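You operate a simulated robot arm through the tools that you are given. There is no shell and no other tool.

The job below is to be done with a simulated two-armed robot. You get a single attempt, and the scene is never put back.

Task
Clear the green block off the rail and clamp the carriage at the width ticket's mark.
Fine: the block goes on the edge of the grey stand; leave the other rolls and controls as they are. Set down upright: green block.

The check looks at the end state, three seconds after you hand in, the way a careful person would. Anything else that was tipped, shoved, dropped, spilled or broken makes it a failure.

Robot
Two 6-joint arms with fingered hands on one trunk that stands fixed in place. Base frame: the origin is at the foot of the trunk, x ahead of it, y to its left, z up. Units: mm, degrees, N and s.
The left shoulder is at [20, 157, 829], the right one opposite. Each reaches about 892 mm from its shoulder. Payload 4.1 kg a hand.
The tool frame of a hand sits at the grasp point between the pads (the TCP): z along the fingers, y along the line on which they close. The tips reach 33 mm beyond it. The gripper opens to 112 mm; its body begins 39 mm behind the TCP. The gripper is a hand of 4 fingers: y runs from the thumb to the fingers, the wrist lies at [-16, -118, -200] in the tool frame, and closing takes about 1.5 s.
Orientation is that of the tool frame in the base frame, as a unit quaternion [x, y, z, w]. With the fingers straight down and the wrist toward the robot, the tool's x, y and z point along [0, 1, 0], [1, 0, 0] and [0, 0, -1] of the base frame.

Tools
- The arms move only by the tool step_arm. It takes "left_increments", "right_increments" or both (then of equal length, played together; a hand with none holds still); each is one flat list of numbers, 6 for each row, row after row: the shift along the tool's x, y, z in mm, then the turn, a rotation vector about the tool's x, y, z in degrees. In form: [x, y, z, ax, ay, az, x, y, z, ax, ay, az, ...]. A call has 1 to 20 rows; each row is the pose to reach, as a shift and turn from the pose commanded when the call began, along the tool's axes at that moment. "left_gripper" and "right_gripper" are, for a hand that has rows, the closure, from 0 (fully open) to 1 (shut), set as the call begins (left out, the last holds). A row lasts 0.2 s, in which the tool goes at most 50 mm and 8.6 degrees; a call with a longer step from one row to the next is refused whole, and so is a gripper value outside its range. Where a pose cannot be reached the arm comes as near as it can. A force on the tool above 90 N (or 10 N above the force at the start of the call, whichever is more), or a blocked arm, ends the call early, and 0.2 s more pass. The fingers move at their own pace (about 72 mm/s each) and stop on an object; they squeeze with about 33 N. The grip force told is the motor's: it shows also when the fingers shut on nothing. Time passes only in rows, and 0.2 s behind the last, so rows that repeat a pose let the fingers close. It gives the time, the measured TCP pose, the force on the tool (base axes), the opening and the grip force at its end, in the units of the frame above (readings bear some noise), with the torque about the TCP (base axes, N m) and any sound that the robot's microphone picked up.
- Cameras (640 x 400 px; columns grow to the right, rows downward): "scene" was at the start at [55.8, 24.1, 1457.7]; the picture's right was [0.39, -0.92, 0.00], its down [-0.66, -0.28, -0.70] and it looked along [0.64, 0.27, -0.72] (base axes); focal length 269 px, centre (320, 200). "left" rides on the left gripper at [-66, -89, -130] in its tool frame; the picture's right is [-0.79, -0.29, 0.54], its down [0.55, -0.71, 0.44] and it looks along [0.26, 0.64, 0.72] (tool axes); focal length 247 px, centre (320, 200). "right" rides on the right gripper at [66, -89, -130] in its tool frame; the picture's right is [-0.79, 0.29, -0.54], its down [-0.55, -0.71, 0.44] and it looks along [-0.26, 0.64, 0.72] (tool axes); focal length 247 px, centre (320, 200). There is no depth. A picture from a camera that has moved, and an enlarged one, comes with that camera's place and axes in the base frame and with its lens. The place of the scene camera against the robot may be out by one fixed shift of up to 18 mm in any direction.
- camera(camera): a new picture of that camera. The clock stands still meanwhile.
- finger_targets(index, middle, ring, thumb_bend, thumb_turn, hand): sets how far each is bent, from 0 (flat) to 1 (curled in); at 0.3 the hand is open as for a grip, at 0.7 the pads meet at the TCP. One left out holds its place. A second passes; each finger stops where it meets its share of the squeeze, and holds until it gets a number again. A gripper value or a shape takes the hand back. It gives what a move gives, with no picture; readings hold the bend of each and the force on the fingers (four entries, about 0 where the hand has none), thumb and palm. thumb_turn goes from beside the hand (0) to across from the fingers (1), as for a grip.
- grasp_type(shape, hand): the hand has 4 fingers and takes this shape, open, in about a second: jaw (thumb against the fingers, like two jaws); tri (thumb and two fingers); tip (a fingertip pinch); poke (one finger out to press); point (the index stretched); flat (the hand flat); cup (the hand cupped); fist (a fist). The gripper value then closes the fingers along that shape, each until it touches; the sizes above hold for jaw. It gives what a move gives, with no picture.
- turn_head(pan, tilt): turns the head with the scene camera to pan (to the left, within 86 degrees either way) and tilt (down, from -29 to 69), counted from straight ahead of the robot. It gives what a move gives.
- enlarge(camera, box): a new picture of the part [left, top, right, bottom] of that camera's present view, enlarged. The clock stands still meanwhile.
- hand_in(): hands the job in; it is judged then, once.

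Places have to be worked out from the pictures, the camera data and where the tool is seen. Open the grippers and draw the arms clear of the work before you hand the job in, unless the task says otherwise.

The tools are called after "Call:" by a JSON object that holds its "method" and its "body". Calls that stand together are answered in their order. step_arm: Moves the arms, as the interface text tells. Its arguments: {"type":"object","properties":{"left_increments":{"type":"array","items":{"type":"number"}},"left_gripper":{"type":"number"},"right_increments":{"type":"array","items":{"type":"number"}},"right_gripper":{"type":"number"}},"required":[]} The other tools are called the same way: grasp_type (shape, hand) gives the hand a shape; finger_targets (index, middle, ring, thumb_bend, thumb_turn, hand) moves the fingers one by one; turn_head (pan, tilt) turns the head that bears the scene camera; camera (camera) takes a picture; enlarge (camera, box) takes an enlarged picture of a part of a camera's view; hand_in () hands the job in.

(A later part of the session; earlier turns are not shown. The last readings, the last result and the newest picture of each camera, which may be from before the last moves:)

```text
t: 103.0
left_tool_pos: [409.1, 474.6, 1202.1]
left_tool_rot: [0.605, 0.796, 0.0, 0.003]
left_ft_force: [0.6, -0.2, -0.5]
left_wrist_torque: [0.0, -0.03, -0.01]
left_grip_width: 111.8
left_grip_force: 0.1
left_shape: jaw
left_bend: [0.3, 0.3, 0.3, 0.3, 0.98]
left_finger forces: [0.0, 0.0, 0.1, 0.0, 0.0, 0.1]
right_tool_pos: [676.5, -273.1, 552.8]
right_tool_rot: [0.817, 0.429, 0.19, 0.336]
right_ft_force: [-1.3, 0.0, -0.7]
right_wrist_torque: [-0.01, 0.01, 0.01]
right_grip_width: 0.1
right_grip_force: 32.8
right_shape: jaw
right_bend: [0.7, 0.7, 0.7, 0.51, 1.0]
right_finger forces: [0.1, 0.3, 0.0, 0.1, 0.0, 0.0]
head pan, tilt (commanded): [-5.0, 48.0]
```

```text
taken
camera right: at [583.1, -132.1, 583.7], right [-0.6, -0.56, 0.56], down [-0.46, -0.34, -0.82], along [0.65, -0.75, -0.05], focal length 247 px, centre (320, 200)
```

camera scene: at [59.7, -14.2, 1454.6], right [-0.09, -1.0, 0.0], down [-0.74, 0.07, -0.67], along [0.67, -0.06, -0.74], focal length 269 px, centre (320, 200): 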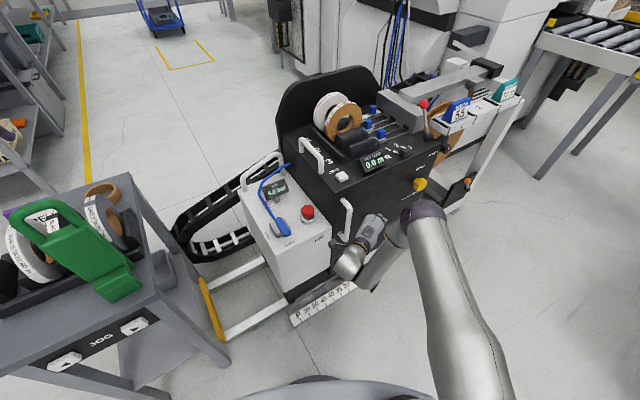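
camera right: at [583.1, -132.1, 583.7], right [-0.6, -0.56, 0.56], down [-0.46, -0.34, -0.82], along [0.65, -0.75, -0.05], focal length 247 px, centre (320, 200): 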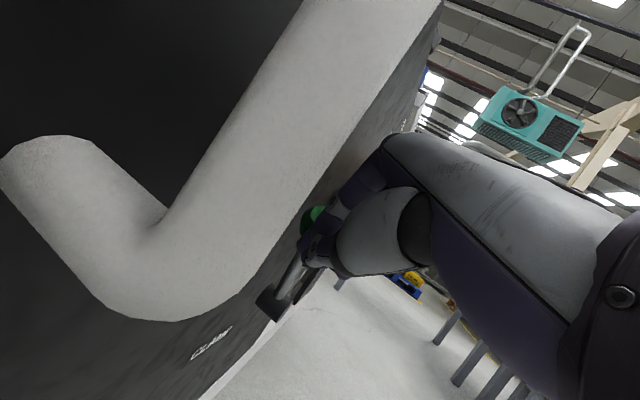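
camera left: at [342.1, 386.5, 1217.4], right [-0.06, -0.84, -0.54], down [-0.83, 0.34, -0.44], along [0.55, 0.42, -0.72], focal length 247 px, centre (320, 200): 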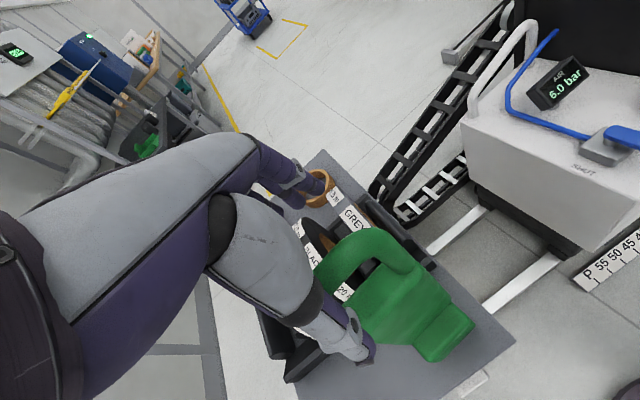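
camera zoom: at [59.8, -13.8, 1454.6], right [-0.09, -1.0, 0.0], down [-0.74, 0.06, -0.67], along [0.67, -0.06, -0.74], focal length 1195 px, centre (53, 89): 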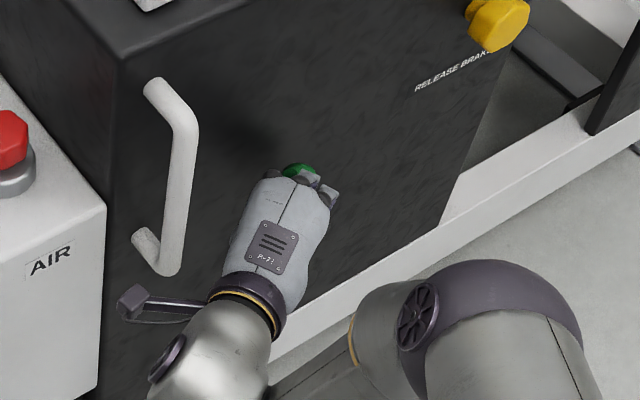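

The knob is moving with only ~3 N. I keep pushing right in small steps.

Call:
{"method": "step_arm", "body": {"right_increments": [-3.9, 5, 4.9, 0, 0, 0, -7.7, 10, 9.9, 0, 0, 0]}}

Call:
{"method": "step_arm", "body": {"right_increments": [-3.9, 5, 4.9, 0, 0, 0, -7.7, 10, 9.9, 0, 0, 0]}}

Call:
{"method": "enlarge", "body": {"camera": "scene", "box": [320, 180, 440, 270]}}

Call:
{"method": "camera", "body": {"camera": "right"}}

```text
t: 103.7
left_tool_pos: [409.3, 473.9, 1203.5]
left_tool_rot: [0.606, 0.796, -0.001, 0.003]
left_ft_force: [-0.5, 0.4, 0.3]
left_wrist_torque: [0.0, 0.01, 0.0]
left_grip_width: 111.9
left_grip_force: 0.1
left_shape: jaw
left_bend: [0.3, 0.3, 0.3, 0.3, 0.98]
left_finger forces: [0.0, 0.0, 0.0, 0.1, 0.1, 0.0]
right_tool_pos: [682.7, -286.4, 553.6]
right_tool_rot: [0.817, 0.428, 0.19, 0.336]
right_ft_force: [-2.2, -0.4, 0.3]
right_wrist_torque: [0.0, -0.01, -0.04]
right_grip_width: 0.1
right_grip_force: 33.0
right_shape: jaw
right_bend: [0.7, 0.7, 0.7, 0.51, 1.0]
right_finger forces: [0.1, 1.9, 0.0, 0.0, 0.0, 0.0]
head pan, tilt (commanded): [-5.0, 48.0]
```

```text
t: 104.2
left_tool_pos: [408.3, 475.3, 1203.0]
left_tool_rot: [0.605, 0.796, -0.001, 0.003]
left_ft_force: [-0.7, 0.4, -0.8]
left_wrist_torque: [0.01, -0.03, 0.04]
left_grip_width: 111.8
left_grip_force: 0.1
left_shape: jaw
left_bend: [0.3, 0.3, 0.3, 0.3, 0.98]
left_finger forces: [0.0, 0.0, 0.0, 0.0, 0.1, 0.1]
right_tool_pos: [691.4, -299.9, 555.5]
right_tool_rot: [0.819, 0.426, 0.188, 0.336]
right_ft_force: [-1.3, 0.0, 0.5]
right_wrist_torque: [0.01, -0.03, 0.01]
right_grip_width: 0.0
right_grip_force: 33.1
right_shape: jaw
right_bend: [0.7, 0.7, 0.7, 0.51, 1.0]
right_finger forces: [0.1, 0.7, 0.0, 0.0, 0.0, 0.0]
head pan, tilt (commanded): [-5.0, 48.0]
```

```text
4.44 times, centred on (380, 225) of scene
camera zoom: at [59.8, -13.8, 1454.6], right [-0.09, -1.0, 0.0], down [-0.74, 0.06, -0.67], along [0.67, -0.06, -0.74], focal length 1195 px, centre (53, 89)
```

zoom: 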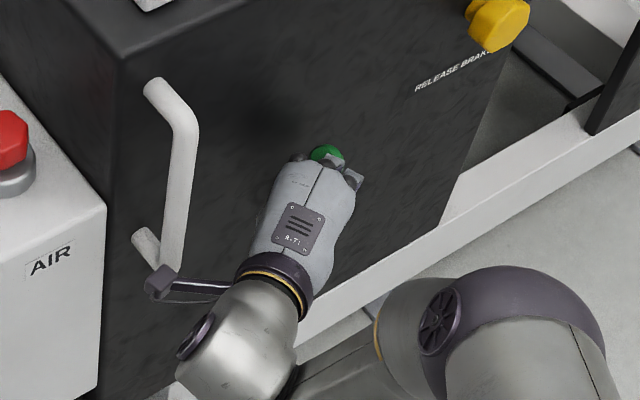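

```text
taken
camera right: at [599.2, -157.5, 585.2], right [-0.61, -0.56, 0.57], down [-0.46, -0.33, -0.82], along [0.65, -0.76, -0.06], focal length 247 px, centre (320, 200)
```

right: 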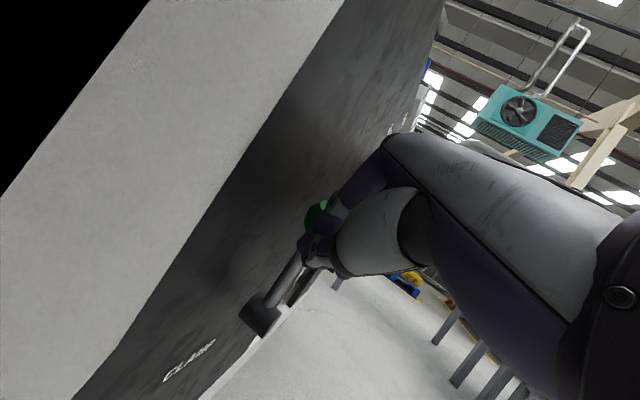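

The lever is about vertical now and the pod is passing in front of the bar with a few millimetres to spare. I continue right.

Call:
{"method": "step_arm", "body": {"right_increments": [-3.9, 5, 4.9, 0, 0, 0, -7.7, 10, 9.9, 0, 0, 0]}}

Call:
{"method": "step_arm", "body": {"right_increments": [-3.9, 5, 4.9, 0, 0, 0, -7.7, 10, 9.9, 0, 0, 0]}}

Call:
{"method": "enlarge", "body": {"camera": "scene", "box": [320, 180, 440, 270]}}

Call:
{"method": "camera", "body": {"camera": "right"}}

```text
t: 104.8
left_tool_pos: [408.1, 475.2, 1200.9]
left_tool_rot: [0.605, 0.796, 0.0, 0.004]
left_ft_force: [-0.2, 0.6, 0.1]
left_wrist_torque: [0.0, 0.01, 0.03]
left_grip_width: 111.9
left_grip_force: 0.0
left_shape: jaw
left_bend: [0.3, 0.3, 0.3, 0.3, 0.98]
left_finger forces: [0.1, 0.0, 0.0, 0.0, 0.0, 0.0]
right_tool_pos: [702.1, -306.6, 555.2]
right_tool_rot: [0.82, 0.424, 0.186, 0.337]
right_ft_force: [-7.0, 0.0, 4.7]
right_wrist_torque: [0.5, 0.11, 1.02]
right_grip_width: 0.0
right_grip_force: 32.8
right_shape: jaw
right_bend: [0.7, 0.7, 0.7, 0.51, 1.0]
right_finger forces: [0.0, 0.0, 0.1, 0.0, 0.1, 0.1]
right hand out of reach, approached as far as the arm can: row 1, 2
head pan, tilt (commanded): [-5.0, 48.0]
```

```text
t: 105.5
left_tool_pos: [408.7, 474.5, 1202.5]
left_tool_rot: [0.606, 0.796, 0.0, 0.003]
left_ft_force: [0.0, -0.1, -0.7]
left_wrist_torque: [0.01, -0.05, 0.0]
left_grip_width: 112.1
left_grip_force: 0.0
left_shape: jaw
left_bend: [0.3, 0.3, 0.3, 0.3, 0.98]
left_finger forces: [0.0, 0.0, 0.0, 0.0, 0.0, 0.0]
right_tool_pos: [716.2, -314.3, 559.1]
right_tool_rot: [0.82, 0.422, 0.188, 0.339]
right_ft_force: [-0.3, 0.4, 0.0]
right_wrist_torque: [0.01, -0.04, 0.0]
right_grip_width: 0.0
right_grip_force: 33.0
right_shape: jaw
right_bend: [0.7, 0.7, 0.7, 0.51, 1.0]
right_finger forces: [0.0, 0.1, 0.0, 0.1, 0.1, 0.0]
right hand out of reach, approached as far as the arm can: row 1, 2
head pan, tilt (commanded): [-5.0, 48.0]
```

```text
4.44 times, centred on (380, 225) of scene
camera zoom: at [59.7, -13.9, 1454.6], right [-0.09, -1.0, 0.0], down [-0.74, 0.06, -0.67], along [0.67, -0.06, -0.74], focal length 1195 px, centre (53, 89)
```

zoom: 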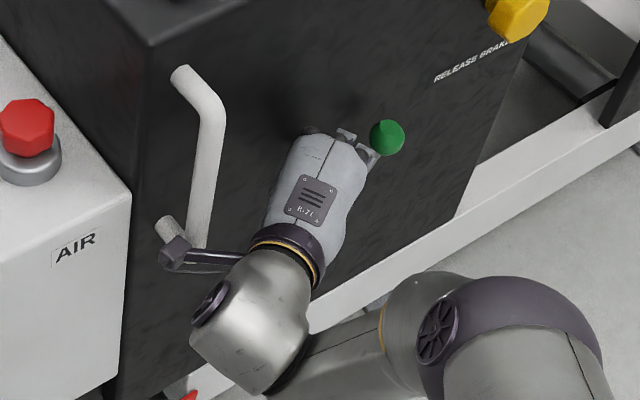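

```text
taken
camera right: at [624.3, -172.3, 589.9], right [-0.61, -0.56, 0.56], down [-0.46, -0.33, -0.82], along [0.65, -0.76, -0.05], focal length 247 px, centre (320, 200)
```

right: 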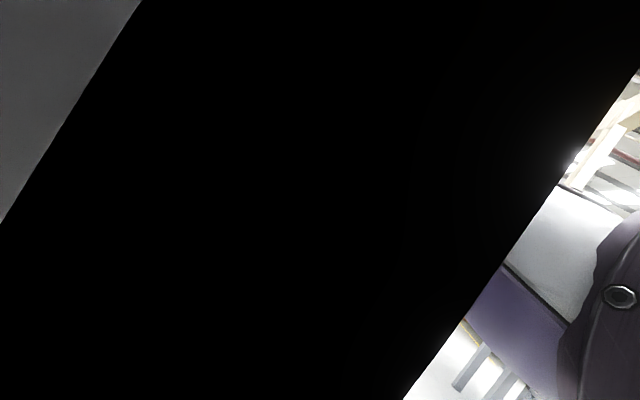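

The lever has swung over to the right, and the carriage itself shifted ~20 mm to the right when the pod leaned on the bar, so it is now unclamped and free. I back the hand straight out from the face.

Call:
{"method": "step_arm", "body": {"right_increments": [-18, -6.3, -7, 0, 0, 0, -36, -12.6, -14, 0, 0, 0, -53, -18.9, -21, 0, 0, 0]}}

Call:
{"method": "camera", "body": {"camera": "right"}}

Call:
{"method": "camera", "body": {"camera": "scene"}}

Call:
{"method": "enlarge", "body": {"camera": "scene", "box": [280, 250, 400, 330]}}

```text
t: 106.2
left_tool_pos: [408.3, 474.0, 1201.8]
left_tool_rot: [0.605, 0.796, -0.001, 0.003]
left_ft_force: [-0.1, 0.6, 0.4]
left_wrist_torque: [-0.02, 0.03, -0.05]
left_grip_width: 111.9
left_grip_force: 0.1
left_shape: jaw
left_bend: [0.3, 0.3, 0.3, 0.3, 0.98]
left_finger forces: [0.1, 0.0, 0.0, 0.0, 0.0, 0.1]
right_tool_pos: [673.8, -317.0, 567.7]
right_tool_rot: [0.826, 0.416, 0.178, 0.336]
right_ft_force: [-1.1, -0.3, -0.6]
right_wrist_torque: [-0.03, -0.01, 0.01]
right_grip_width: 0.1
right_grip_force: 33.0
right_shape: jaw
right_bend: [0.7, 0.7, 0.7, 0.51, 1.0]
right_finger forces: [0.1, 0.0, 0.1, 0.0, 0.0, 0.0]
right hand out of reach, approached as far as the arm can: row 1, 2, 3
head pan, tilt (commanded): [-5.0, 48.0]
```

```text
taken
camera right: at [585.9, -172.2, 598.6], right [-0.61, -0.54, 0.57], down [-0.48, -0.32, -0.82], along [0.63, -0.78, -0.06], focal length 247 px, centre (320, 200)
```

right: 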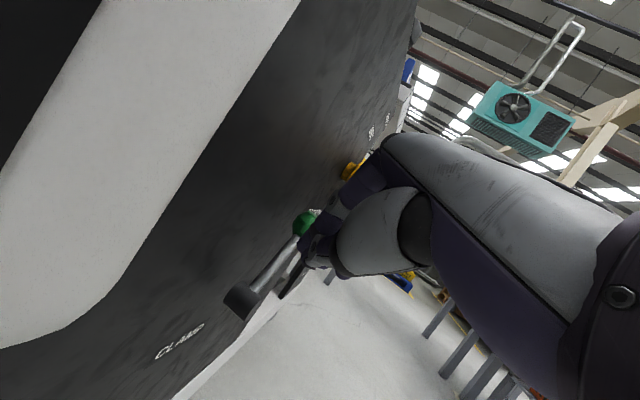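

```text
taken
camera scene: at [59.8, -13.7, 1454.6], right [-0.09, -1.0, 0.0], down [-0.74, 0.06, -0.67], along [0.67, -0.06, -0.74], focal length 269 px, centre (320, 200)
```

scene: 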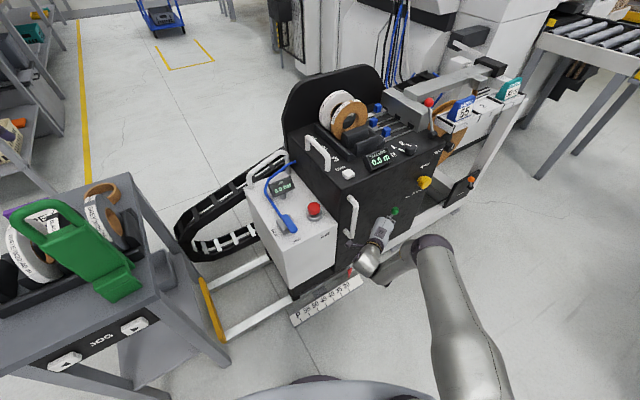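

```text
5.00 times, centred on (340, 290) of scene
camera zoom: at [59.8, -13.7, 1454.6], right [-0.09, -1.0, 0.0], down [-0.74, 0.06, -0.67], along [0.67, -0.06, -0.74], focal length 1345 px, centre (220, -250)
```

zoom: 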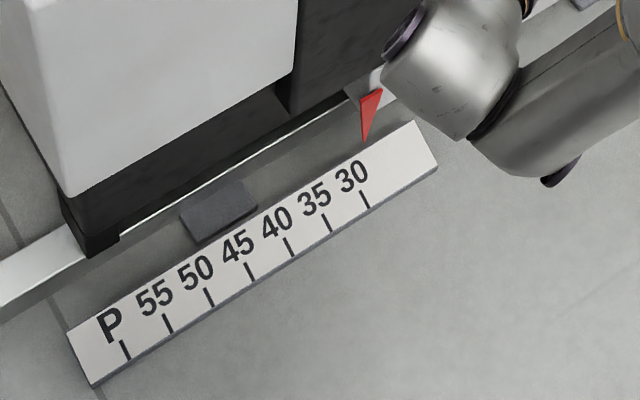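

The pointer has drifted right by roughly 40 mm, which I will undo when moving it to 55. The earlier fingers-down grip on the bar held well, so I return to that posture: first out and up, then turn back.

Call:
{"method": "step_arm", "body": {"right_increments": [-16, 8, -26, 0, 0, 0, -33, 16, -52, 0, 0, 0, -49, 24, -78, 0, 0, 0, -66, 32, -103, 0, 0, 0]}}

Call:
{"method": "step_arm", "body": {"right_increments": [0, 0, 0, -0.1, -5.6, 5.7, 0, 0, 0, -0.2, -11.2, 11.4, 0, 0, 0, -0.3, -16.9, 17.1, 0, 0, 0, -0.4, -21.8, 22]}}

Call:
{"method": "enlarge", "body": {"camera": "scene", "box": [330, 170, 450, 250]}}

```text
t: 107.2
left_tool_pos: [408.4, 473.6, 1202.5]
left_tool_rot: [0.605, 0.796, 0.001, 0.003]
left_ft_force: [-0.3, 0.3, -0.5]
left_wrist_torque: [0.0, 0.0, 0.01]
left_grip_width: 111.8
left_grip_force: 0.0
left_shape: jaw
left_bend: [0.3, 0.3, 0.3, 0.3, 0.98]
left_finger forces: [0.0, 0.0, 0.0, 0.0, 0.0, 0.0]
right_tool_pos: [602.6, -320.1, 670.8]
right_tool_rot: [0.822, 0.42, 0.183, 0.337]
right_ft_force: [1.2, -0.3, 0.4]
right_wrist_torque: [-0.02, 0.02, 0.0]
right_grip_width: 0.0
right_grip_force: 33.1
right_shape: jaw
right_bend: [0.7, 0.7, 0.7, 0.51, 1.0]
right_finger forces: [0.0, 0.0, 0.1, 0.0, 0.1, 0.0]
right hand out of reach, approached as far as the arm can: row 1, 2, 3, 4
head pan, tilt (commanded): [-5.0, 48.0]
```

```text
t: 108.2
left_tool_pos: [408.8, 474.3, 1203.3]
left_tool_rot: [0.606, 0.796, -0.001, 0.003]
left_ft_force: [-0.1, 0.4, 0.3]
left_wrist_torque: [-0.01, 0.01, 0.0]
left_grip_width: 111.9
left_grip_force: 0.0
left_shape: jaw
left_bend: [0.3, 0.3, 0.3, 0.3, 0.98]
left_finger forces: [0.0, 0.1, 0.1, 0.0, 0.0, 0.0]
right_tool_pos: [600.4, -318.3, 669.9]
right_tool_rot: [0.904, 0.192, 0.094, 0.37]
right_ft_force: [0.9, -0.1, 0.5]
right_wrist_torque: [0.01, 0.0, -0.01]
right_grip_width: 0.0
right_grip_force: 33.5
right_shape: jaw
right_bend: [0.7, 0.7, 0.7, 0.52, 1.0]
right_finger forces: [0.0, 0.0, 0.1, 0.0, 0.1, 0.0]
head pan, tilt (commanded): [-5.0, 48.0]
```

```text
5.00 times, centred on (390, 210) of scene
camera zoom: at [59.7, -14.1, 1454.6], right [-0.09, -1.0, 0.0], down [-0.74, 0.07, -0.67], along [0.67, -0.06, -0.74], focal length 1345 px, centre (-30, 150)
```

zoom: 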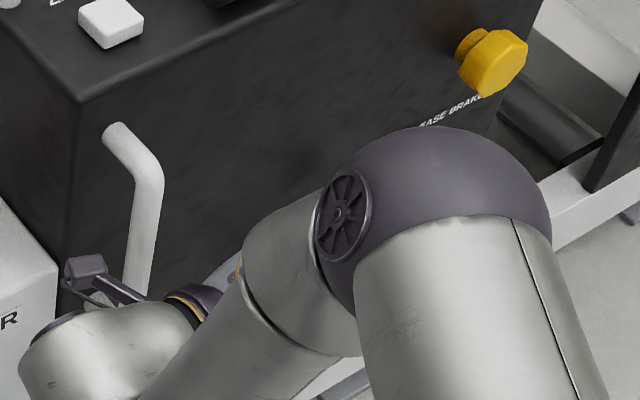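

Turned back. I level the pitch to straight down.

Call:
{"method": "step_arm", "body": {"right_increments": [0, 0, 0, 7.5, 0, 0, 0, 0, 0, 15, 0, 0, 0, 0, 0, 22.5, 0, 0, 0, 0, 0, 30, 0, 0, 0, 0, 0, 37.5, 0, 0, 0, 0, 0, 44, 0, 0], "right_gripper": 0}}

Call:
{"method": "camera", "body": {"camera": "right"}}

```text
t: 109.7
left_tool_pos: [408.9, 473.8, 1202.3]
left_tool_rot: [0.606, 0.796, 0.0, 0.003]
left_ft_force: [-0.6, -0.8, -0.6]
left_wrist_torque: [-0.03, 0.03, 0.01]
left_grip_width: 111.7
left_grip_force: 0.1
left_shape: jaw
left_bend: [0.3, 0.3, 0.3, 0.3, 0.98]
left_finger forces: [0.0, 0.0, 0.0, 0.1, 0.0, 0.0]
right_tool_pos: [602.9, -317.4, 672.4]
right_tool_rot: [0.976, 0.216, 0.015, 0.006]
right_ft_force: [-0.2, -0.3, -0.1]
right_wrist_torque: [-0.01, 0.0, -0.04]
right_grip_width: 111.6
right_grip_force: 0.2
right_shape: jaw
right_bend: [0.3, 0.3, 0.3, 0.3, 0.98]
right_finger forces: [0.0, 0.0, 0.0, 0.0, 0.0, 0.0]
head pan, tilt (commanded): [-5.0, 48.0]
```

```text
taken
camera right: at [619.3, -207.9, 802.0], right [-0.62, -0.59, 0.52], down [-0.79, 0.41, -0.46], along [0.06, -0.69, -0.72], focal length 247 px, centre (320, 200)
```

right: 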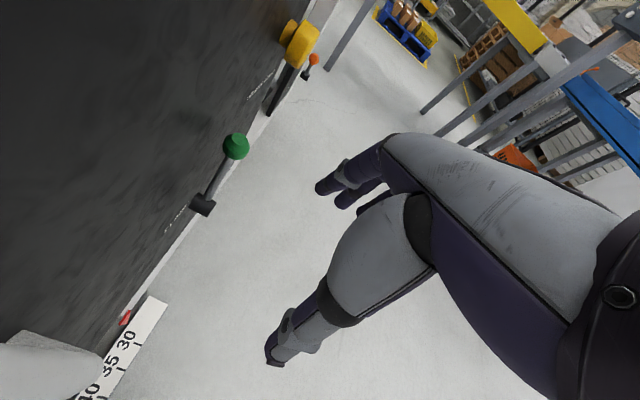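

The lever now clearly leans right (unclamped). I move back in front of the handle bar and measure its new place.

Call:
{"method": "step_arm", "body": {"right_increments": [-1.6, -31, -22, 0, 0, 0, -3.2, -62, -44, 0, 0, 0, -4.8, -93, -66.4, 0, 0, 0]}}

Call:
{"method": "camera", "body": {"camera": "right"}}

Call:
{"method": "enlarge", "body": {"camera": "scene", "box": [280, 250, 400, 330]}}

```text
t: 110.5
left_tool_pos: [409.0, 473.7, 1202.6]
left_tool_rot: [0.605, 0.796, 0.001, 0.003]
left_ft_force: [0.3, -0.4, 0.8]
left_wrist_torque: [0.05, 0.04, 0.0]
left_grip_width: 111.9
left_grip_force: 0.1
left_shape: jaw
left_bend: [0.3, 0.3, 0.3, 0.3, 0.98]
left_finger forces: [0.0, 0.0, 0.0, 0.1, 0.1, 0.0]
right_tool_pos: [555.2, -235.0, 738.4]
right_tool_rot: [0.977, 0.215, 0.014, 0.005]
right_ft_force: [-0.4, -1.1, 0.1]
right_wrist_torque: [0.0, -0.01, -0.04]
right_grip_width: 111.7
right_grip_force: 0.0
right_shape: jaw
right_bend: [0.3, 0.3, 0.3, 0.3, 0.98]
right_finger forces: [0.0, 0.0, 0.0, 0.1, 0.0, 0.0]
head pan, tilt (commanded): [-5.0, 48.0]
```

```text
taken
camera right: at [571.1, -125.5, 868.4], right [-0.62, -0.59, 0.52], down [-0.79, 0.41, -0.46], along [0.06, -0.7, -0.72], focal length 247 px, centre (320, 200)
```

right: 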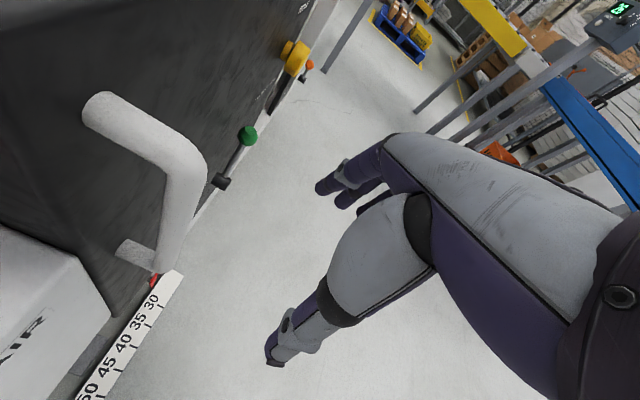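

```text
5.00 times, centred on (340, 290) of scene
camera zoom: at [60.0, -14.2, 1454.6], right [-0.09, -1.0, 0.0], down [-0.74, 0.07, -0.67], along [0.67, -0.06, -0.74], focal length 1345 px, centre (220, -250)
```

zoom: 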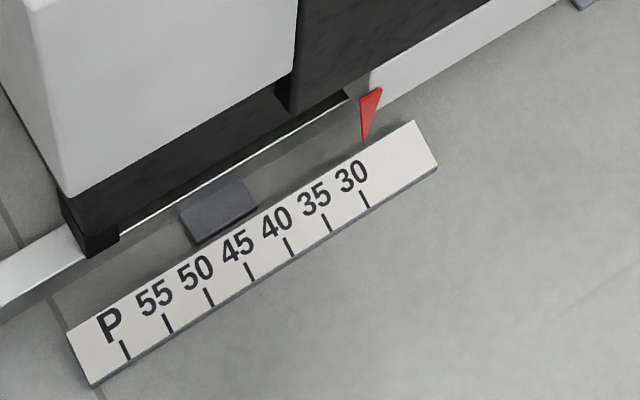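

The carriage now sits about 25 mm right of its start; the bar is near (640,−179). I line up and advance around it again.

Call:
{"method": "step_arm", "body": {"right_increments": [0, -14, 0, 0, 0, 0, 34, -14, 1, 0, 0, 0, 68, -14, 2, 0, 0, 0, 102, -14, 2.6, 0, 0, 0]}}

Call:
{"method": "camera", "body": {"camera": "right"}}

```text
t: 111.5
left_tool_pos: [408.0, 474.5, 1202.6]
left_tool_rot: [0.605, 0.796, 0.0, 0.003]
left_ft_force: [-0.1, -0.1, -0.1]
left_wrist_torque: [0.02, 0.03, -0.01]
left_grip_width: 111.9
left_grip_force: 0.0
left_shape: jaw
left_bend: [0.3, 0.3, 0.3, 0.3, 0.98]
left_finger forces: [0.0, 0.0, 0.1, 0.0, 0.1, 0.0]
right_tool_pos: [644.1, -178.3, 737.5]
right_tool_rot: [0.977, 0.214, 0.015, 0.006]
right_ft_force: [0.3, 0.1, 0.4]
right_wrist_torque: [0.01, 0.03, -0.01]
right_grip_width: 112.0
right_grip_force: 0.1
right_shape: jaw
right_bend: [0.3, 0.3, 0.3, 0.3, 0.98]
right_finger forces: [0.0, 0.0, 0.0, 0.0, 0.0, 0.0]
head pan, tilt (commanded): [-5.0, 48.0]
```

```text
taken
camera right: at [659.8, -70.1, 867.4], right [-0.62, -0.59, 0.52], down [-0.79, 0.41, -0.46], along [0.06, -0.7, -0.72], focal length 247 px, centre (320, 200)
```

right: 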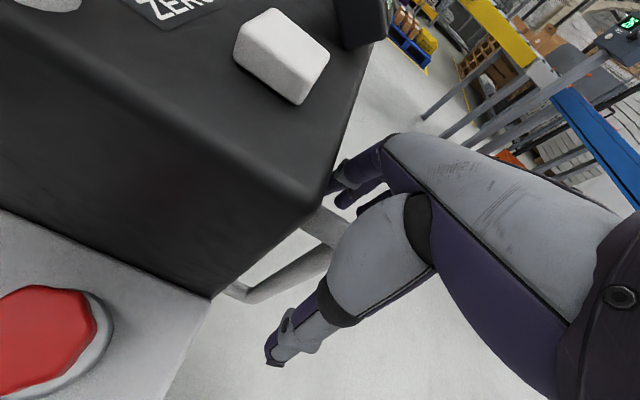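

The view matches the earlier good grip. I close on the bar.

Call:
{"method": "step_arm", "body": {"right_increments": [0, 0, 0, 0, 0, 0, 0, 0, 0, 0, 0, 0, 0, 0, 0, 0, 0, 0, 0, 0, 0, 0, 0, 0, 0, 0, 0, 0, 0, 0, 0, 0, 0, 0, 0, 0, 0, 0, 0, 0, 0, 0, 0, 0, 0, 0, 0, 0], "right_gripper": 1}}

Call:
{"method": "enlarge", "body": {"camera": "scene", "box": [280, 250, 400, 330]}}

```text
t: 113.2
left_tool_pos: [410.0, 474.8, 1201.8]
left_tool_rot: [0.605, 0.796, -0.001, 0.003]
left_ft_force: [-1.1, 0.7, -0.8]
left_wrist_torque: [0.01, -0.02, -0.02]
left_grip_width: 111.7
left_grip_force: 0.1
left_shape: jaw
left_bend: [0.3, 0.3, 0.3, 0.3, 0.98]
left_finger forces: [0.1, 0.1, 0.1, 0.0, 0.0, 0.0]
right_tool_pos: [644.4, -178.1, 736.5]
right_tool_rot: [0.976, 0.216, 0.015, 0.006]
right_ft_force: [8.4, 8.6, -6.6]
right_wrist_torque: [0.17, -0.16, 0.04]
right_grip_width: 9.1
right_grip_force: 33.4
right_shape: jaw
right_bend: [0.71, 0.61, 0.7, 0.73, 1.0]
right_finger forces: [16.0, 11.1, 0.1, 0.1, 23.7, 0.0]
head pan, tilt (commanded): [-5.0, 48.0]
```

```text
5.00 times, centred on (340, 290) of scene
camera zoom: at [60.2, -13.7, 1454.6], right [-0.09, -1.0, 0.0], down [-0.74, 0.06, -0.67], along [0.67, -0.06, -0.74], focal length 1345 px, centre (220, -250)
```

zoom: 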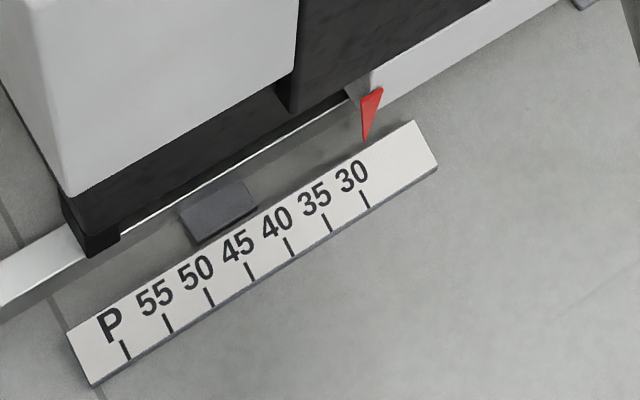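

Held again (thumb 24 N, index and middle 27 N). I pull left 20 mm slowly and check that the carriage follows.

Call:
{"method": "step_arm", "body": {"right_increments": [-0.2, -5, 0, 0, 0, 0, -0.4, -10, 0, 0, 0, 0, -0.6, -15, 0, 0, 0, 0, -0.8, -20, 0, 0, 0, 0]}}

Call:
{"method": "enlarge", "body": {"camera": "scene", "box": [280, 250, 400, 330]}}

```text
t: 114.2
left_tool_pos: [407.7, 474.8, 1201.7]
left_tool_rot: [0.605, 0.796, 0.0, 0.004]
left_ft_force: [-0.1, -0.4, 0.4]
left_wrist_torque: [-0.04, 0.02, 0.01]
left_grip_width: 111.9
left_grip_force: 0.1
left_shape: jaw
left_bend: [0.3, 0.3, 0.3, 0.3, 0.98]
left_finger forces: [0.0, 0.1, 0.1, 0.0, 0.1, 0.0]
right_tool_pos: [635.9, -160.5, 736.1]
right_tool_rot: [0.976, 0.216, 0.017, 0.006]
right_ft_force: [9.8, 6.7, 6.6]
right_wrist_torque: [-0.02, -0.22, 0.09]
right_grip_width: 9.2
right_grip_force: 33.5
right_shape: jaw
right_bend: [0.71, 0.6, 0.7, 0.74, 1.0]
right_finger forces: [16.6, 13.8, 0.1, 0.1, 24.5, 0.1]
head pan, tilt (commanded): [-5.0, 48.0]
```

```text
5.00 times, centred on (340, 290) of scene
camera zoom: at [59.8, -13.6, 1454.6], right [-0.09, -1.0, 0.0], down [-0.74, 0.06, -0.67], along [0.67, -0.06, -0.74], focal length 1345 px, centre (220, -250)
```

zoom: 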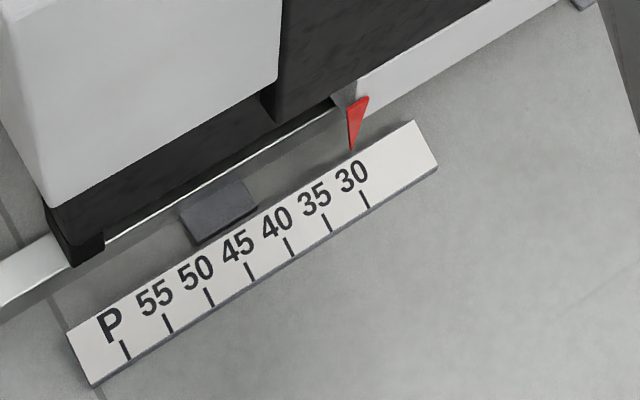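

The carriage follows with only a few newtons. I work out that the pointer started exactly at 30 and now stands ~10 mm right of it, so about 257 mm remain to 55. I pull on smoothly, 100 mm first.

Call:
{"method": "step_arm", "body": {"right_increments": [-0.4, -10, 0, 0, 0, 0, -0.8, -20, 0, 0, 0, 0, -1.2, -30, 0, 0, 0, 0, -1.6, -40, 0, 0, 0, 0, -2, -50, 0, 0, 0, 0, -2.4, -60, 0, 0, 0, 0, -2.8, -70, 0, 0, 0, 0, -3.2, -80, 0, 0, 0, 0, -3.6, -90, 0, 0, 0, 0, -3.9, -100, 0, 0, 0, 0]}}

Call:
{"method": "camera", "body": {"camera": "scene"}}

Call:
{"method": "enlarge", "body": {"camera": "scene", "box": [280, 250, 400, 330]}}

```text
t: 116.5
left_tool_pos: [408.5, 473.9, 1203.0]
left_tool_rot: [0.605, 0.796, 0.001, 0.004]
left_ft_force: [-0.1, -0.2, -0.4]
left_wrist_torque: [-0.01, 0.0, 0.06]
left_grip_width: 111.6
left_grip_force: 0.0
left_shape: jaw
left_bend: [0.3, 0.3, 0.3, 0.3, 0.98]
left_finger forces: [0.0, 0.0, 0.1, 0.0, 0.0, 0.1]
right_tool_pos: [589.6, -69.8, 734.9]
right_tool_rot: [0.976, 0.217, 0.017, 0.006]
right_ft_force: [10.8, 8.9, 22.2]
right_wrist_torque: [-0.03, -0.27, 0.09]
right_grip_width: 10.2
right_grip_force: 33.0
right_shape: jaw
right_bend: [0.71, 0.59, 0.7, 0.75, 1.0]
right_finger forces: [19.6, 15.4, 0.0, 0.0, 27.1, 0.0]
head pan, tilt (commanded): [-5.0, 48.0]
```

```text
taken
camera scene: at [59.5, -13.5, 1454.6], right [-0.09, -1.0, 0.0], down [-0.74, 0.06, -0.67], along [0.67, -0.06, -0.74], focal length 269 px, centre (320, 200)
```

scene: 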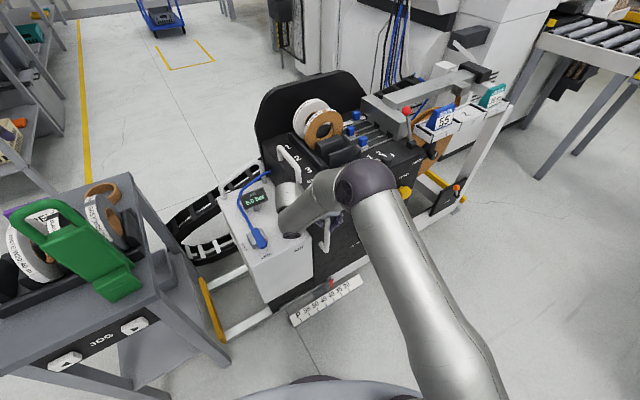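

```text
5.00 times, centred on (340, 290) of scene
camera zoom: at [59.5, -13.5, 1454.6], right [-0.09, -1.0, 0.0], down [-0.74, 0.06, -0.67], along [0.67, -0.06, -0.74], focal length 1345 px, centre (220, -250)
```

zoom: 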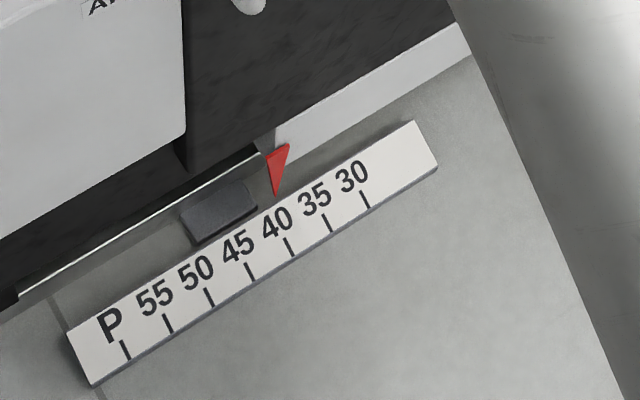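

On track: the pointer is ~11 mm right of 40 and the rail direction matches. The hand is pressed slightly upward (22 N), so I correct its height while pulling 120 mm more.

Call:
{"method": "step_arm", "body": {"right_increments": [-0.2, -6, -2, 0, 0, 0, -0.6, -18, -2.5, 0, 0, 0, -1, -30, -3, 0, 0, 0, -1.5, -42, -3.2, 0, 0, 0, -1.9, -54, -3.4, 0, 0, 0, -2.4, -66, -3.6, 0, 0, 0, -2.8, -78, -3.8, 0, 0, 0, -3.2, -90, -4, 0, 0, 0, -3.7, -102, -4.2, 0, 0, 0, -4.2, -114, -4.4, 0, 0, 0, -4.4, -120, -4.5, 0, 0, 0]}}

Call:
{"method": "camera", "body": {"camera": "scene"}}

Call:
{"method": "enlarge", "body": {"camera": "scene", "box": [260, 260, 380, 340]}}

```text
t: 118.8
left_tool_pos: [409.4, 473.4, 1202.7]
left_tool_rot: [0.606, 0.796, -0.001, 0.003]
left_ft_force: [0.4, 0.4, 0.5]
left_wrist_torque: [0.03, 0.03, 0.01]
left_grip_width: 111.9
left_grip_force: 0.0
left_shape: jaw
left_bend: [0.3, 0.3, 0.3, 0.3, 0.98]
left_finger forces: [0.0, 0.0, 0.0, 0.0, 0.0, 0.2]
right_tool_pos: [535.7, 34.1, 735.7]
right_tool_rot: [0.976, 0.215, 0.016, 0.007]
right_ft_force: [25.5, 3.4, -8.9]
right_wrist_torque: [0.03, -0.53, 0.23]
right_grip_width: 8.8
right_grip_force: 33.0
right_shape: jaw
right_bend: [0.71, 0.59, 0.7, 0.75, 1.0]
right_finger forces: [29.8, 15.7, 0.0, 0.0, 20.4, 0.1]
head pan, tilt (commanded): [-5.0, 48.0]
```

```text
taken
camera scene: at [60.7, -13.8, 1454.6], right [-0.09, -1.0, 0.0], down [-0.74, 0.07, -0.67], along [0.67, -0.06, -0.74], focal length 269 px, centre (320, 200)
```

scene: 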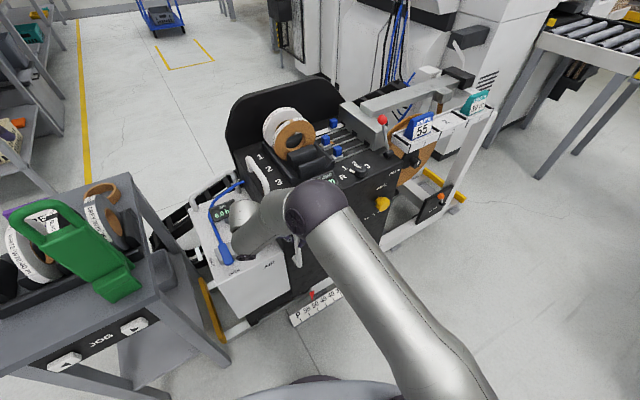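

```text
5.00 times, centred on (320, 300) of scene
camera zoom: at [60.7, -13.8, 1454.6], right [-0.09, -1.0, 0.0], down [-0.74, 0.07, -0.67], along [0.67, -0.06, -0.74], focal length 1345 px, centre (320, -300)
```

zoom: 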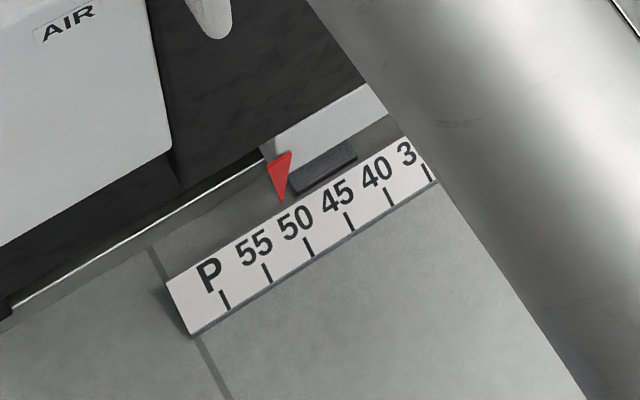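

Now ~45 mm remain to 55. The hand is being drawn inward a little (24 N), so I correct that by a couple of millimetres while pulling 38 mm more.

Call:
{"method": "step_arm", "body": {"right_increments": [1, -6, -0.1, 0, 0, 0, 1.5, -14, -0.3, 0, 0, 0, 1.5, -22, -0.5, 0, 0, 0, 1.3, -30, -0.6, 0, 0, 0, 1.2, -36, -0.7, 0, 0, 0, 1.1, -38, -0.8, 0, 0, 0]}}

Call:
{"method": "enlarge", "body": {"camera": "scene", "box": [260, 260, 380, 340]}}

Call:
{"method": "camera", "body": {"camera": "right"}}

```text
t: 120.2
left_tool_pos: [408.7, 474.8, 1202.8]
left_tool_rot: [0.606, 0.795, 0.0, 0.004]
left_ft_force: [-0.6, 0.4, 0.2]
left_wrist_torque: [0.01, -0.01, 0.0]
left_grip_width: 112.1
left_grip_force: 0.0
left_shape: jaw
left_bend: [0.3, 0.3, 0.3, 0.3, 0.98]
left_finger forces: [0.0, 0.0, 0.1, 0.1, 0.0, 0.0]
right_tool_pos: [518.1, 71.3, 736.0]
right_tool_rot: [0.976, 0.216, 0.015, 0.005]
right_ft_force: [2.1, 7.5, 0.5]
right_wrist_torque: [0.1, -0.02, 0.02]
right_grip_width: 9.1
right_grip_force: 32.9
right_shape: jaw
right_bend: [0.71, 0.6, 0.7, 0.75, 1.0]
right_finger forces: [15.6, 13.1, 0.0, 0.0, 25.5, 0.0]
head pan, tilt (commanded): [-5.0, 48.0]
```

```text
5.00 times, centred on (320, 300) of scene
camera zoom: at [59.8, -13.6, 1454.6], right [-0.09, -1.0, 0.0], down [-0.74, 0.06, -0.67], along [0.67, -0.06, -0.74], focal length 1345 px, centre (320, -300)
```

zoom: 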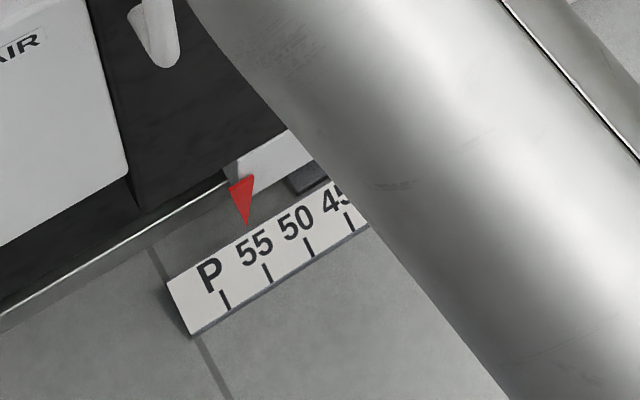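

```text
taken
camera right: at [534.9, 180.0, 866.3], right [-0.61, -0.59, 0.52], down [-0.79, 0.41, -0.46], along [0.06, -0.7, -0.72], focal length 247 px, centre (320, 200)
```

right: 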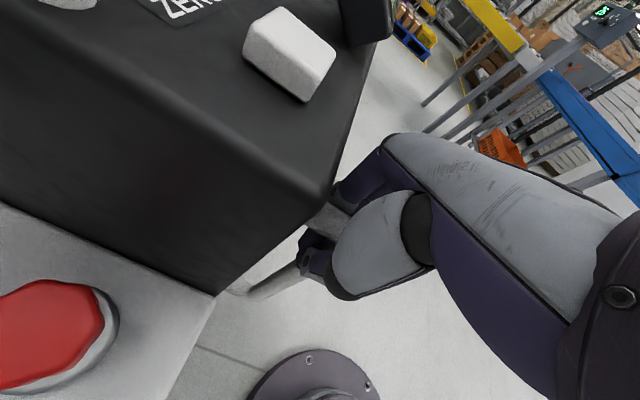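

The pointer is within about 2 mm of 55 by this view. I enlarge strongly to measure it precisely before the last nudge.

Call:
{"method": "enlarge", "body": {"camera": "scene", "box": [288, 292, 336, 322]}}

Call:
{"method": "turn_head", "body": {"pan": -45, "tilt": 55}}

Call:
{"method": "camera", "body": {"camera": "scene"}}

```text
13.33 times, centred on (312, 307) of scene
camera zoom: at [59.8, -13.6, 1454.6], right [-0.09, -1.0, 0.0], down [-0.74, 0.06, -0.67], along [0.67, -0.06, -0.74], focal length 3586 px, centre (427, -1227)
```

zoom: 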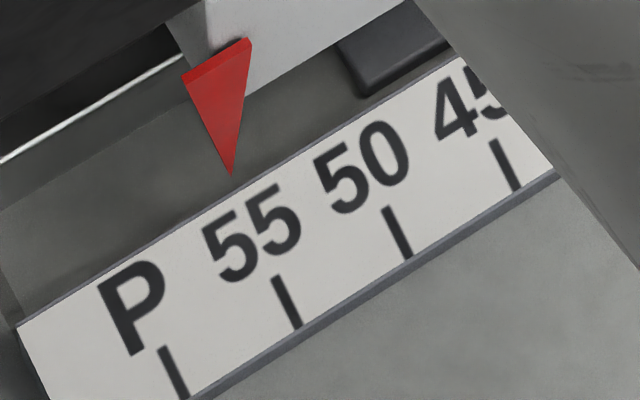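

```text
t: 121.3
left_tool_pos: [409.6, 474.7, 1200.6]
left_tool_rot: [0.606, 0.796, -0.001, 0.003]
left_ft_force: [-0.7, -0.2, 0.6]
left_wrist_torque: [0.03, 0.03, 0.03]
left_grip_width: 111.8
left_grip_force: 0.1
left_shape: jaw
left_bend: [0.3, 0.3, 0.3, 0.3, 0.98]
left_finger forces: [0.1, 0.1, 0.0, 0.0, 0.0, 0.0]
right_tool_pos: [518.5, 69.6, 736.2]
right_tool_rot: [0.976, 0.216, 0.015, 0.006]
right_ft_force: [-1.3, 7.9, -0.9]
right_wrist_torque: [0.11, 0.04, 0.0]
right_grip_width: 9.2
right_grip_force: 32.6
right_shape: jaw
right_bend: [0.71, 0.6, 0.7, 0.75, 1.0]
right_finger forces: [0.4, 12.5, 0.1, 0.0, 26.6, 0.0]
head pan, tilt (commanded): [-45.0, 55.0]
```

```text
taken
camera scene: at [32.3, -57.7, 1445.4], right [-0.71, -0.71, 0.0], down [-0.58, 0.58, -0.57], along [0.41, -0.41, -0.82], focal length 269 px, centre (320, 200)
```

scene: 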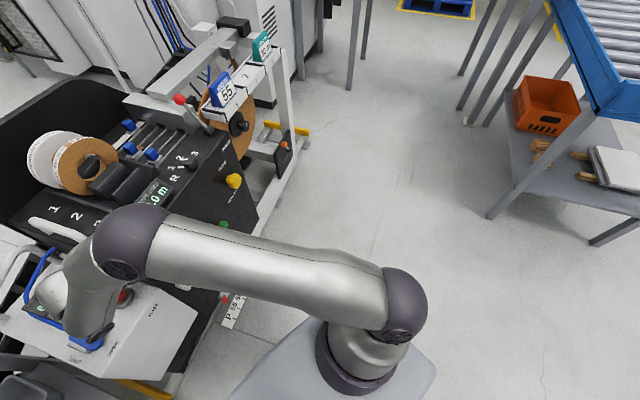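

With strong zoom, the tick lines show the scale plate is tilted toward the robot; extending the 55 tick, the pointer tip falls on it within ~1.5 mm. I cross-check from this second head angle.

Call:
{"method": "enlarge", "body": {"camera": "scene", "box": [205, 280, 261, 330]}}

```text
8.00 times, centred on (233, 305) of scene
camera zoom: at [32.3, -57.7, 1445.4], right [-0.71, -0.71, 0.0], down [-0.58, 0.58, -0.57], along [0.41, -0.41, -0.82], focal length 2152 px, centre (1016, -640)
```

zoom: 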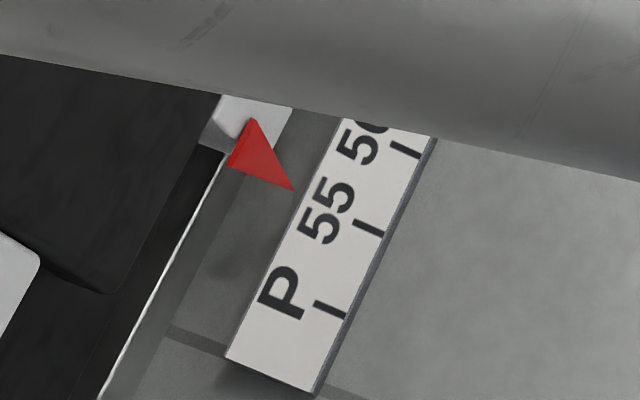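

The two estimates differ by a few millimetres, so I zoom further to measure the tick's slope and the tip better.

Call:
{"method": "enlarge", "body": {"camera": "scene", "box": [228, 294, 260, 314]}}

Call:
{"method": "turn_head", "body": {"pan": -10, "tilt": 62}}

Call:
{"method": "camera", "body": {"camera": "scene"}}

```text
16.00 times, centred on (244, 304) of scene
camera zoom: at [32.3, -57.7, 1445.4], right [-0.71, -0.71, 0.0], down [-0.58, 0.58, -0.57], along [0.41, -0.41, -0.82], focal length 4303 px, centre (1536, -1464)
```

zoom: 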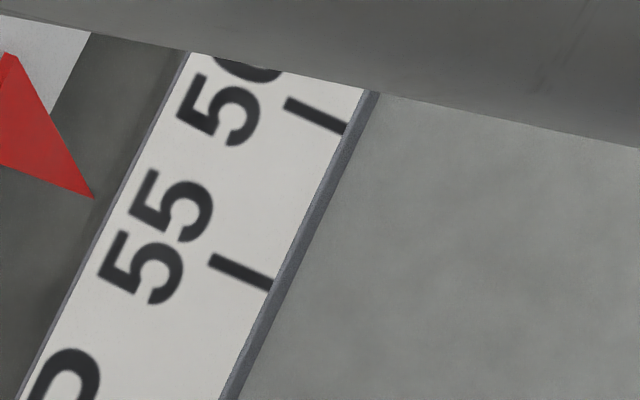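

```text
t: 122.3
left_tool_pos: [409.0, 473.6, 1203.7]
left_tool_rot: [0.605, 0.796, 0.0, 0.003]
left_ft_force: [-0.4, 0.6, -0.2]
left_wrist_torque: [-0.04, -0.01, -0.02]
left_grip_width: 111.7
left_grip_force: 0.1
left_shape: jaw
left_bend: [0.3, 0.3, 0.3, 0.3, 0.98]
left_finger forces: [0.0, 0.0, 0.1, 0.0, 0.0, 0.1]
right_tool_pos: [518.2, 70.8, 736.1]
right_tool_rot: [0.977, 0.215, 0.015, 0.006]
right_ft_force: [-0.8, 8.6, -2.1]
right_wrist_torque: [0.13, 0.03, 0.0]
right_grip_width: 8.9
right_grip_force: 33.3
right_shape: jaw
right_bend: [0.71, 0.6, 0.7, 0.75, 1.0]
right_finger forces: [0.2, 12.5, 0.1, 0.1, 26.3, 0.0]
head pan, tilt (commanded): [-10.0, 62.0]
```

```text
taken
camera scene: at [44.7, -18.0, 1437.0], right [-0.17, -0.98, 0.0], down [-0.87, 0.15, -0.47], along [0.46, -0.08, -0.88], focal length 269 px, centre (320, 200)
```

scene: 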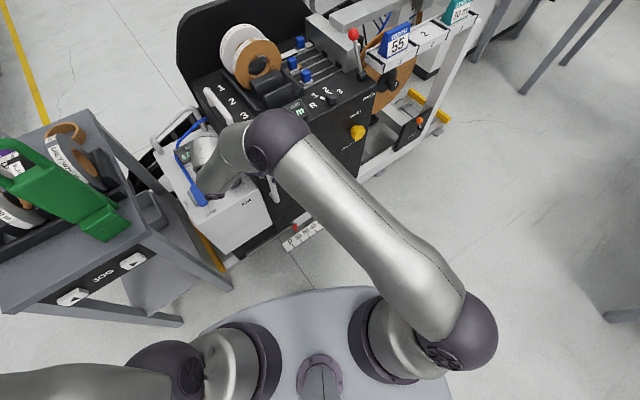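

I take one more strongly zoomed measurement from this steeper angle.

Call:
{"method": "enlarge", "body": {"camera": "scene", "box": [280, 218, 328, 254]}}

Call:
{"method": "enlarge", "body": {"camera": "scene", "box": [286, 224, 318, 244]}}

```text
11.11 times, centred on (304, 236) of scene
camera zoom: at [44.7, -18.0, 1437.0], right [-0.17, -0.98, 0.0], down [-0.87, 0.15, -0.47], along [0.46, -0.08, -0.88], focal length 2988 px, centre (498, -200)
```

zoom: 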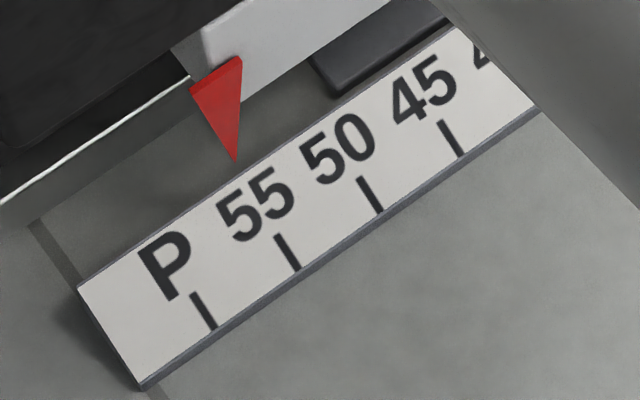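

```text
16.00 times, centred on (302, 234) of scene
camera zoom: at [44.7, -18.0, 1437.0], right [-0.17, -0.98, 0.0], down [-0.87, 0.15, -0.47], along [0.46, -0.08, -0.88], focal length 4303 px, centre (608, -344)
```

zoom: 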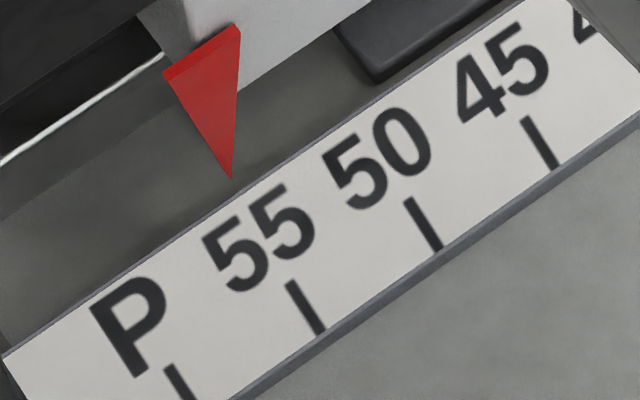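

All three views put the pointer within about ±1.5 mm of 55 (mean +0.6 mm). The hand's thumb still leans ~8 N on the bar toward the right, so I shift the hand 2 mm to balance the grip before letting go.

Call:
{"method": "step_arm", "body": {"right_increments": [0, -1, 0, 0, 0, 0, 0, -2, 0, 0, 0, 0]}}

Call:
{"method": "enlarge", "body": {"camera": "scene", "box": [286, 224, 318, 244]}}

```text
t: 122.9
left_tool_pos: [409.1, 474.3, 1203.5]
left_tool_rot: [0.606, 0.796, -0.001, 0.003]
left_ft_force: [0.0, -0.2, -0.1]
left_wrist_torque: [0.02, -0.02, -0.02]
left_grip_width: 111.7
left_grip_force: 0.0
left_shape: jaw
left_bend: [0.3, 0.3, 0.3, 0.3, 0.98]
left_finger forces: [0.0, 0.1, 0.0, 0.0, 0.0, 0.0]
right_tool_pos: [517.0, 72.0, 734.9]
right_tool_rot: [0.977, 0.215, 0.015, 0.006]
right_ft_force: [8.0, 2.3, -3.2]
right_wrist_torque: [-0.05, -0.15, 0.06]
right_grip_width: 9.1
right_grip_force: 32.9
right_shape: jaw
right_bend: [0.71, 0.6, 0.7, 0.75, 1.0]
right_finger forces: [18.4, 15.2, 0.0, 0.1, 24.5, 0.0]
head pan, tilt (commanded): [-10.0, 62.0]
```

```text
16.00 times, centred on (302, 234) of scene
camera zoom: at [44.9, -18.1, 1437.0], right [-0.17, -0.98, 0.0], down [-0.87, 0.15, -0.47], along [0.46, -0.08, -0.88], focal length 4303 px, centre (608, -344)
```

zoom: 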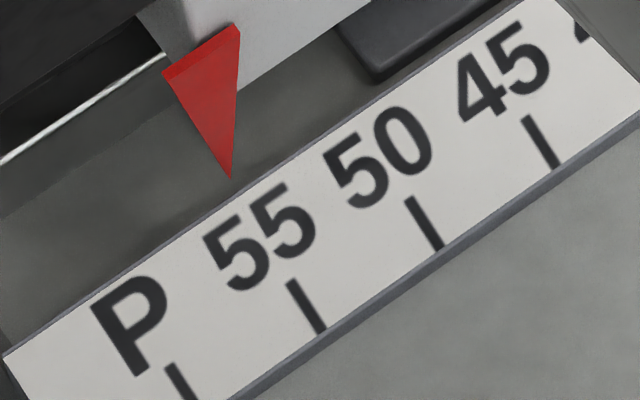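

Balanced now (≈1.6 N along the rail), pointer unchanged. I open the hand.

Call:
{"method": "step_arm", "body": {"right_increments": [0, 0, 0, 0, 0, 0, 0, 0, 0, 0, 0, 0, 0, 0, 0, 0, 0, 0, 0, 0, 0, 0, 0, 0, 0, 0, 0, 0, 0, 0, 0, 0, 0, 0, 0, 0, 0, 0, 0, 0, 0, 0, 0, 0, 0, 0, 0, 0], "right_gripper": 0}}

Call:
{"method": "enlarge", "body": {"camera": "scene", "box": [286, 224, 318, 244]}}

Call:
{"method": "camera", "body": {"camera": "right"}}

```text
t: 124.7
left_tool_pos: [408.8, 473.6, 1202.7]
left_tool_rot: [0.606, 0.796, 0.0, 0.004]
left_ft_force: [-0.2, 0.0, -0.2]
left_wrist_torque: [0.0, 0.01, -0.01]
left_grip_width: 111.7
left_grip_force: 0.1
left_shape: jaw
left_bend: [0.3, 0.3, 0.3, 0.3, 0.98]
left_finger forces: [0.0, 0.0, 0.0, 0.0, 0.1, 0.1]
right_tool_pos: [517.4, 72.0, 736.5]
right_tool_rot: [0.977, 0.214, 0.014, 0.006]
right_ft_force: [0.0, -0.2, -0.3]
right_wrist_torque: [0.0, 0.01, -0.05]
right_grip_width: 111.7
right_grip_force: 0.0
right_shape: jaw
right_bend: [0.3, 0.3, 0.3, 0.3, 0.98]
right_finger forces: [0.0, 0.0, 0.0, 0.0, 0.0, 0.1]
head pan, tilt (commanded): [-10.0, 62.0]
```

```text
16.00 times, centred on (302, 234) of scene
camera zoom: at [44.6, -18.2, 1437.0], right [-0.17, -0.98, 0.0], down [-0.87, 0.15, -0.47], along [0.46, -0.08, -0.88], focal length 4303 px, centre (608, -344)
```

zoom: 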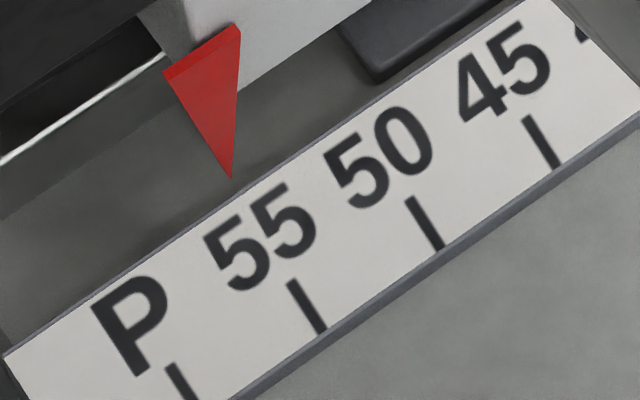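

```text
taken
camera right: at [533.9, 181.0, 866.4], right [-0.62, -0.59, 0.52], down [-0.79, 0.41, -0.46], along [0.06, -0.7, -0.72], focal length 247 px, centre (320, 200)
```

right: 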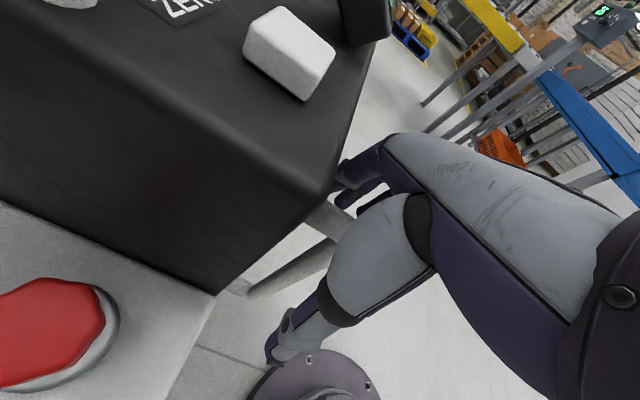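

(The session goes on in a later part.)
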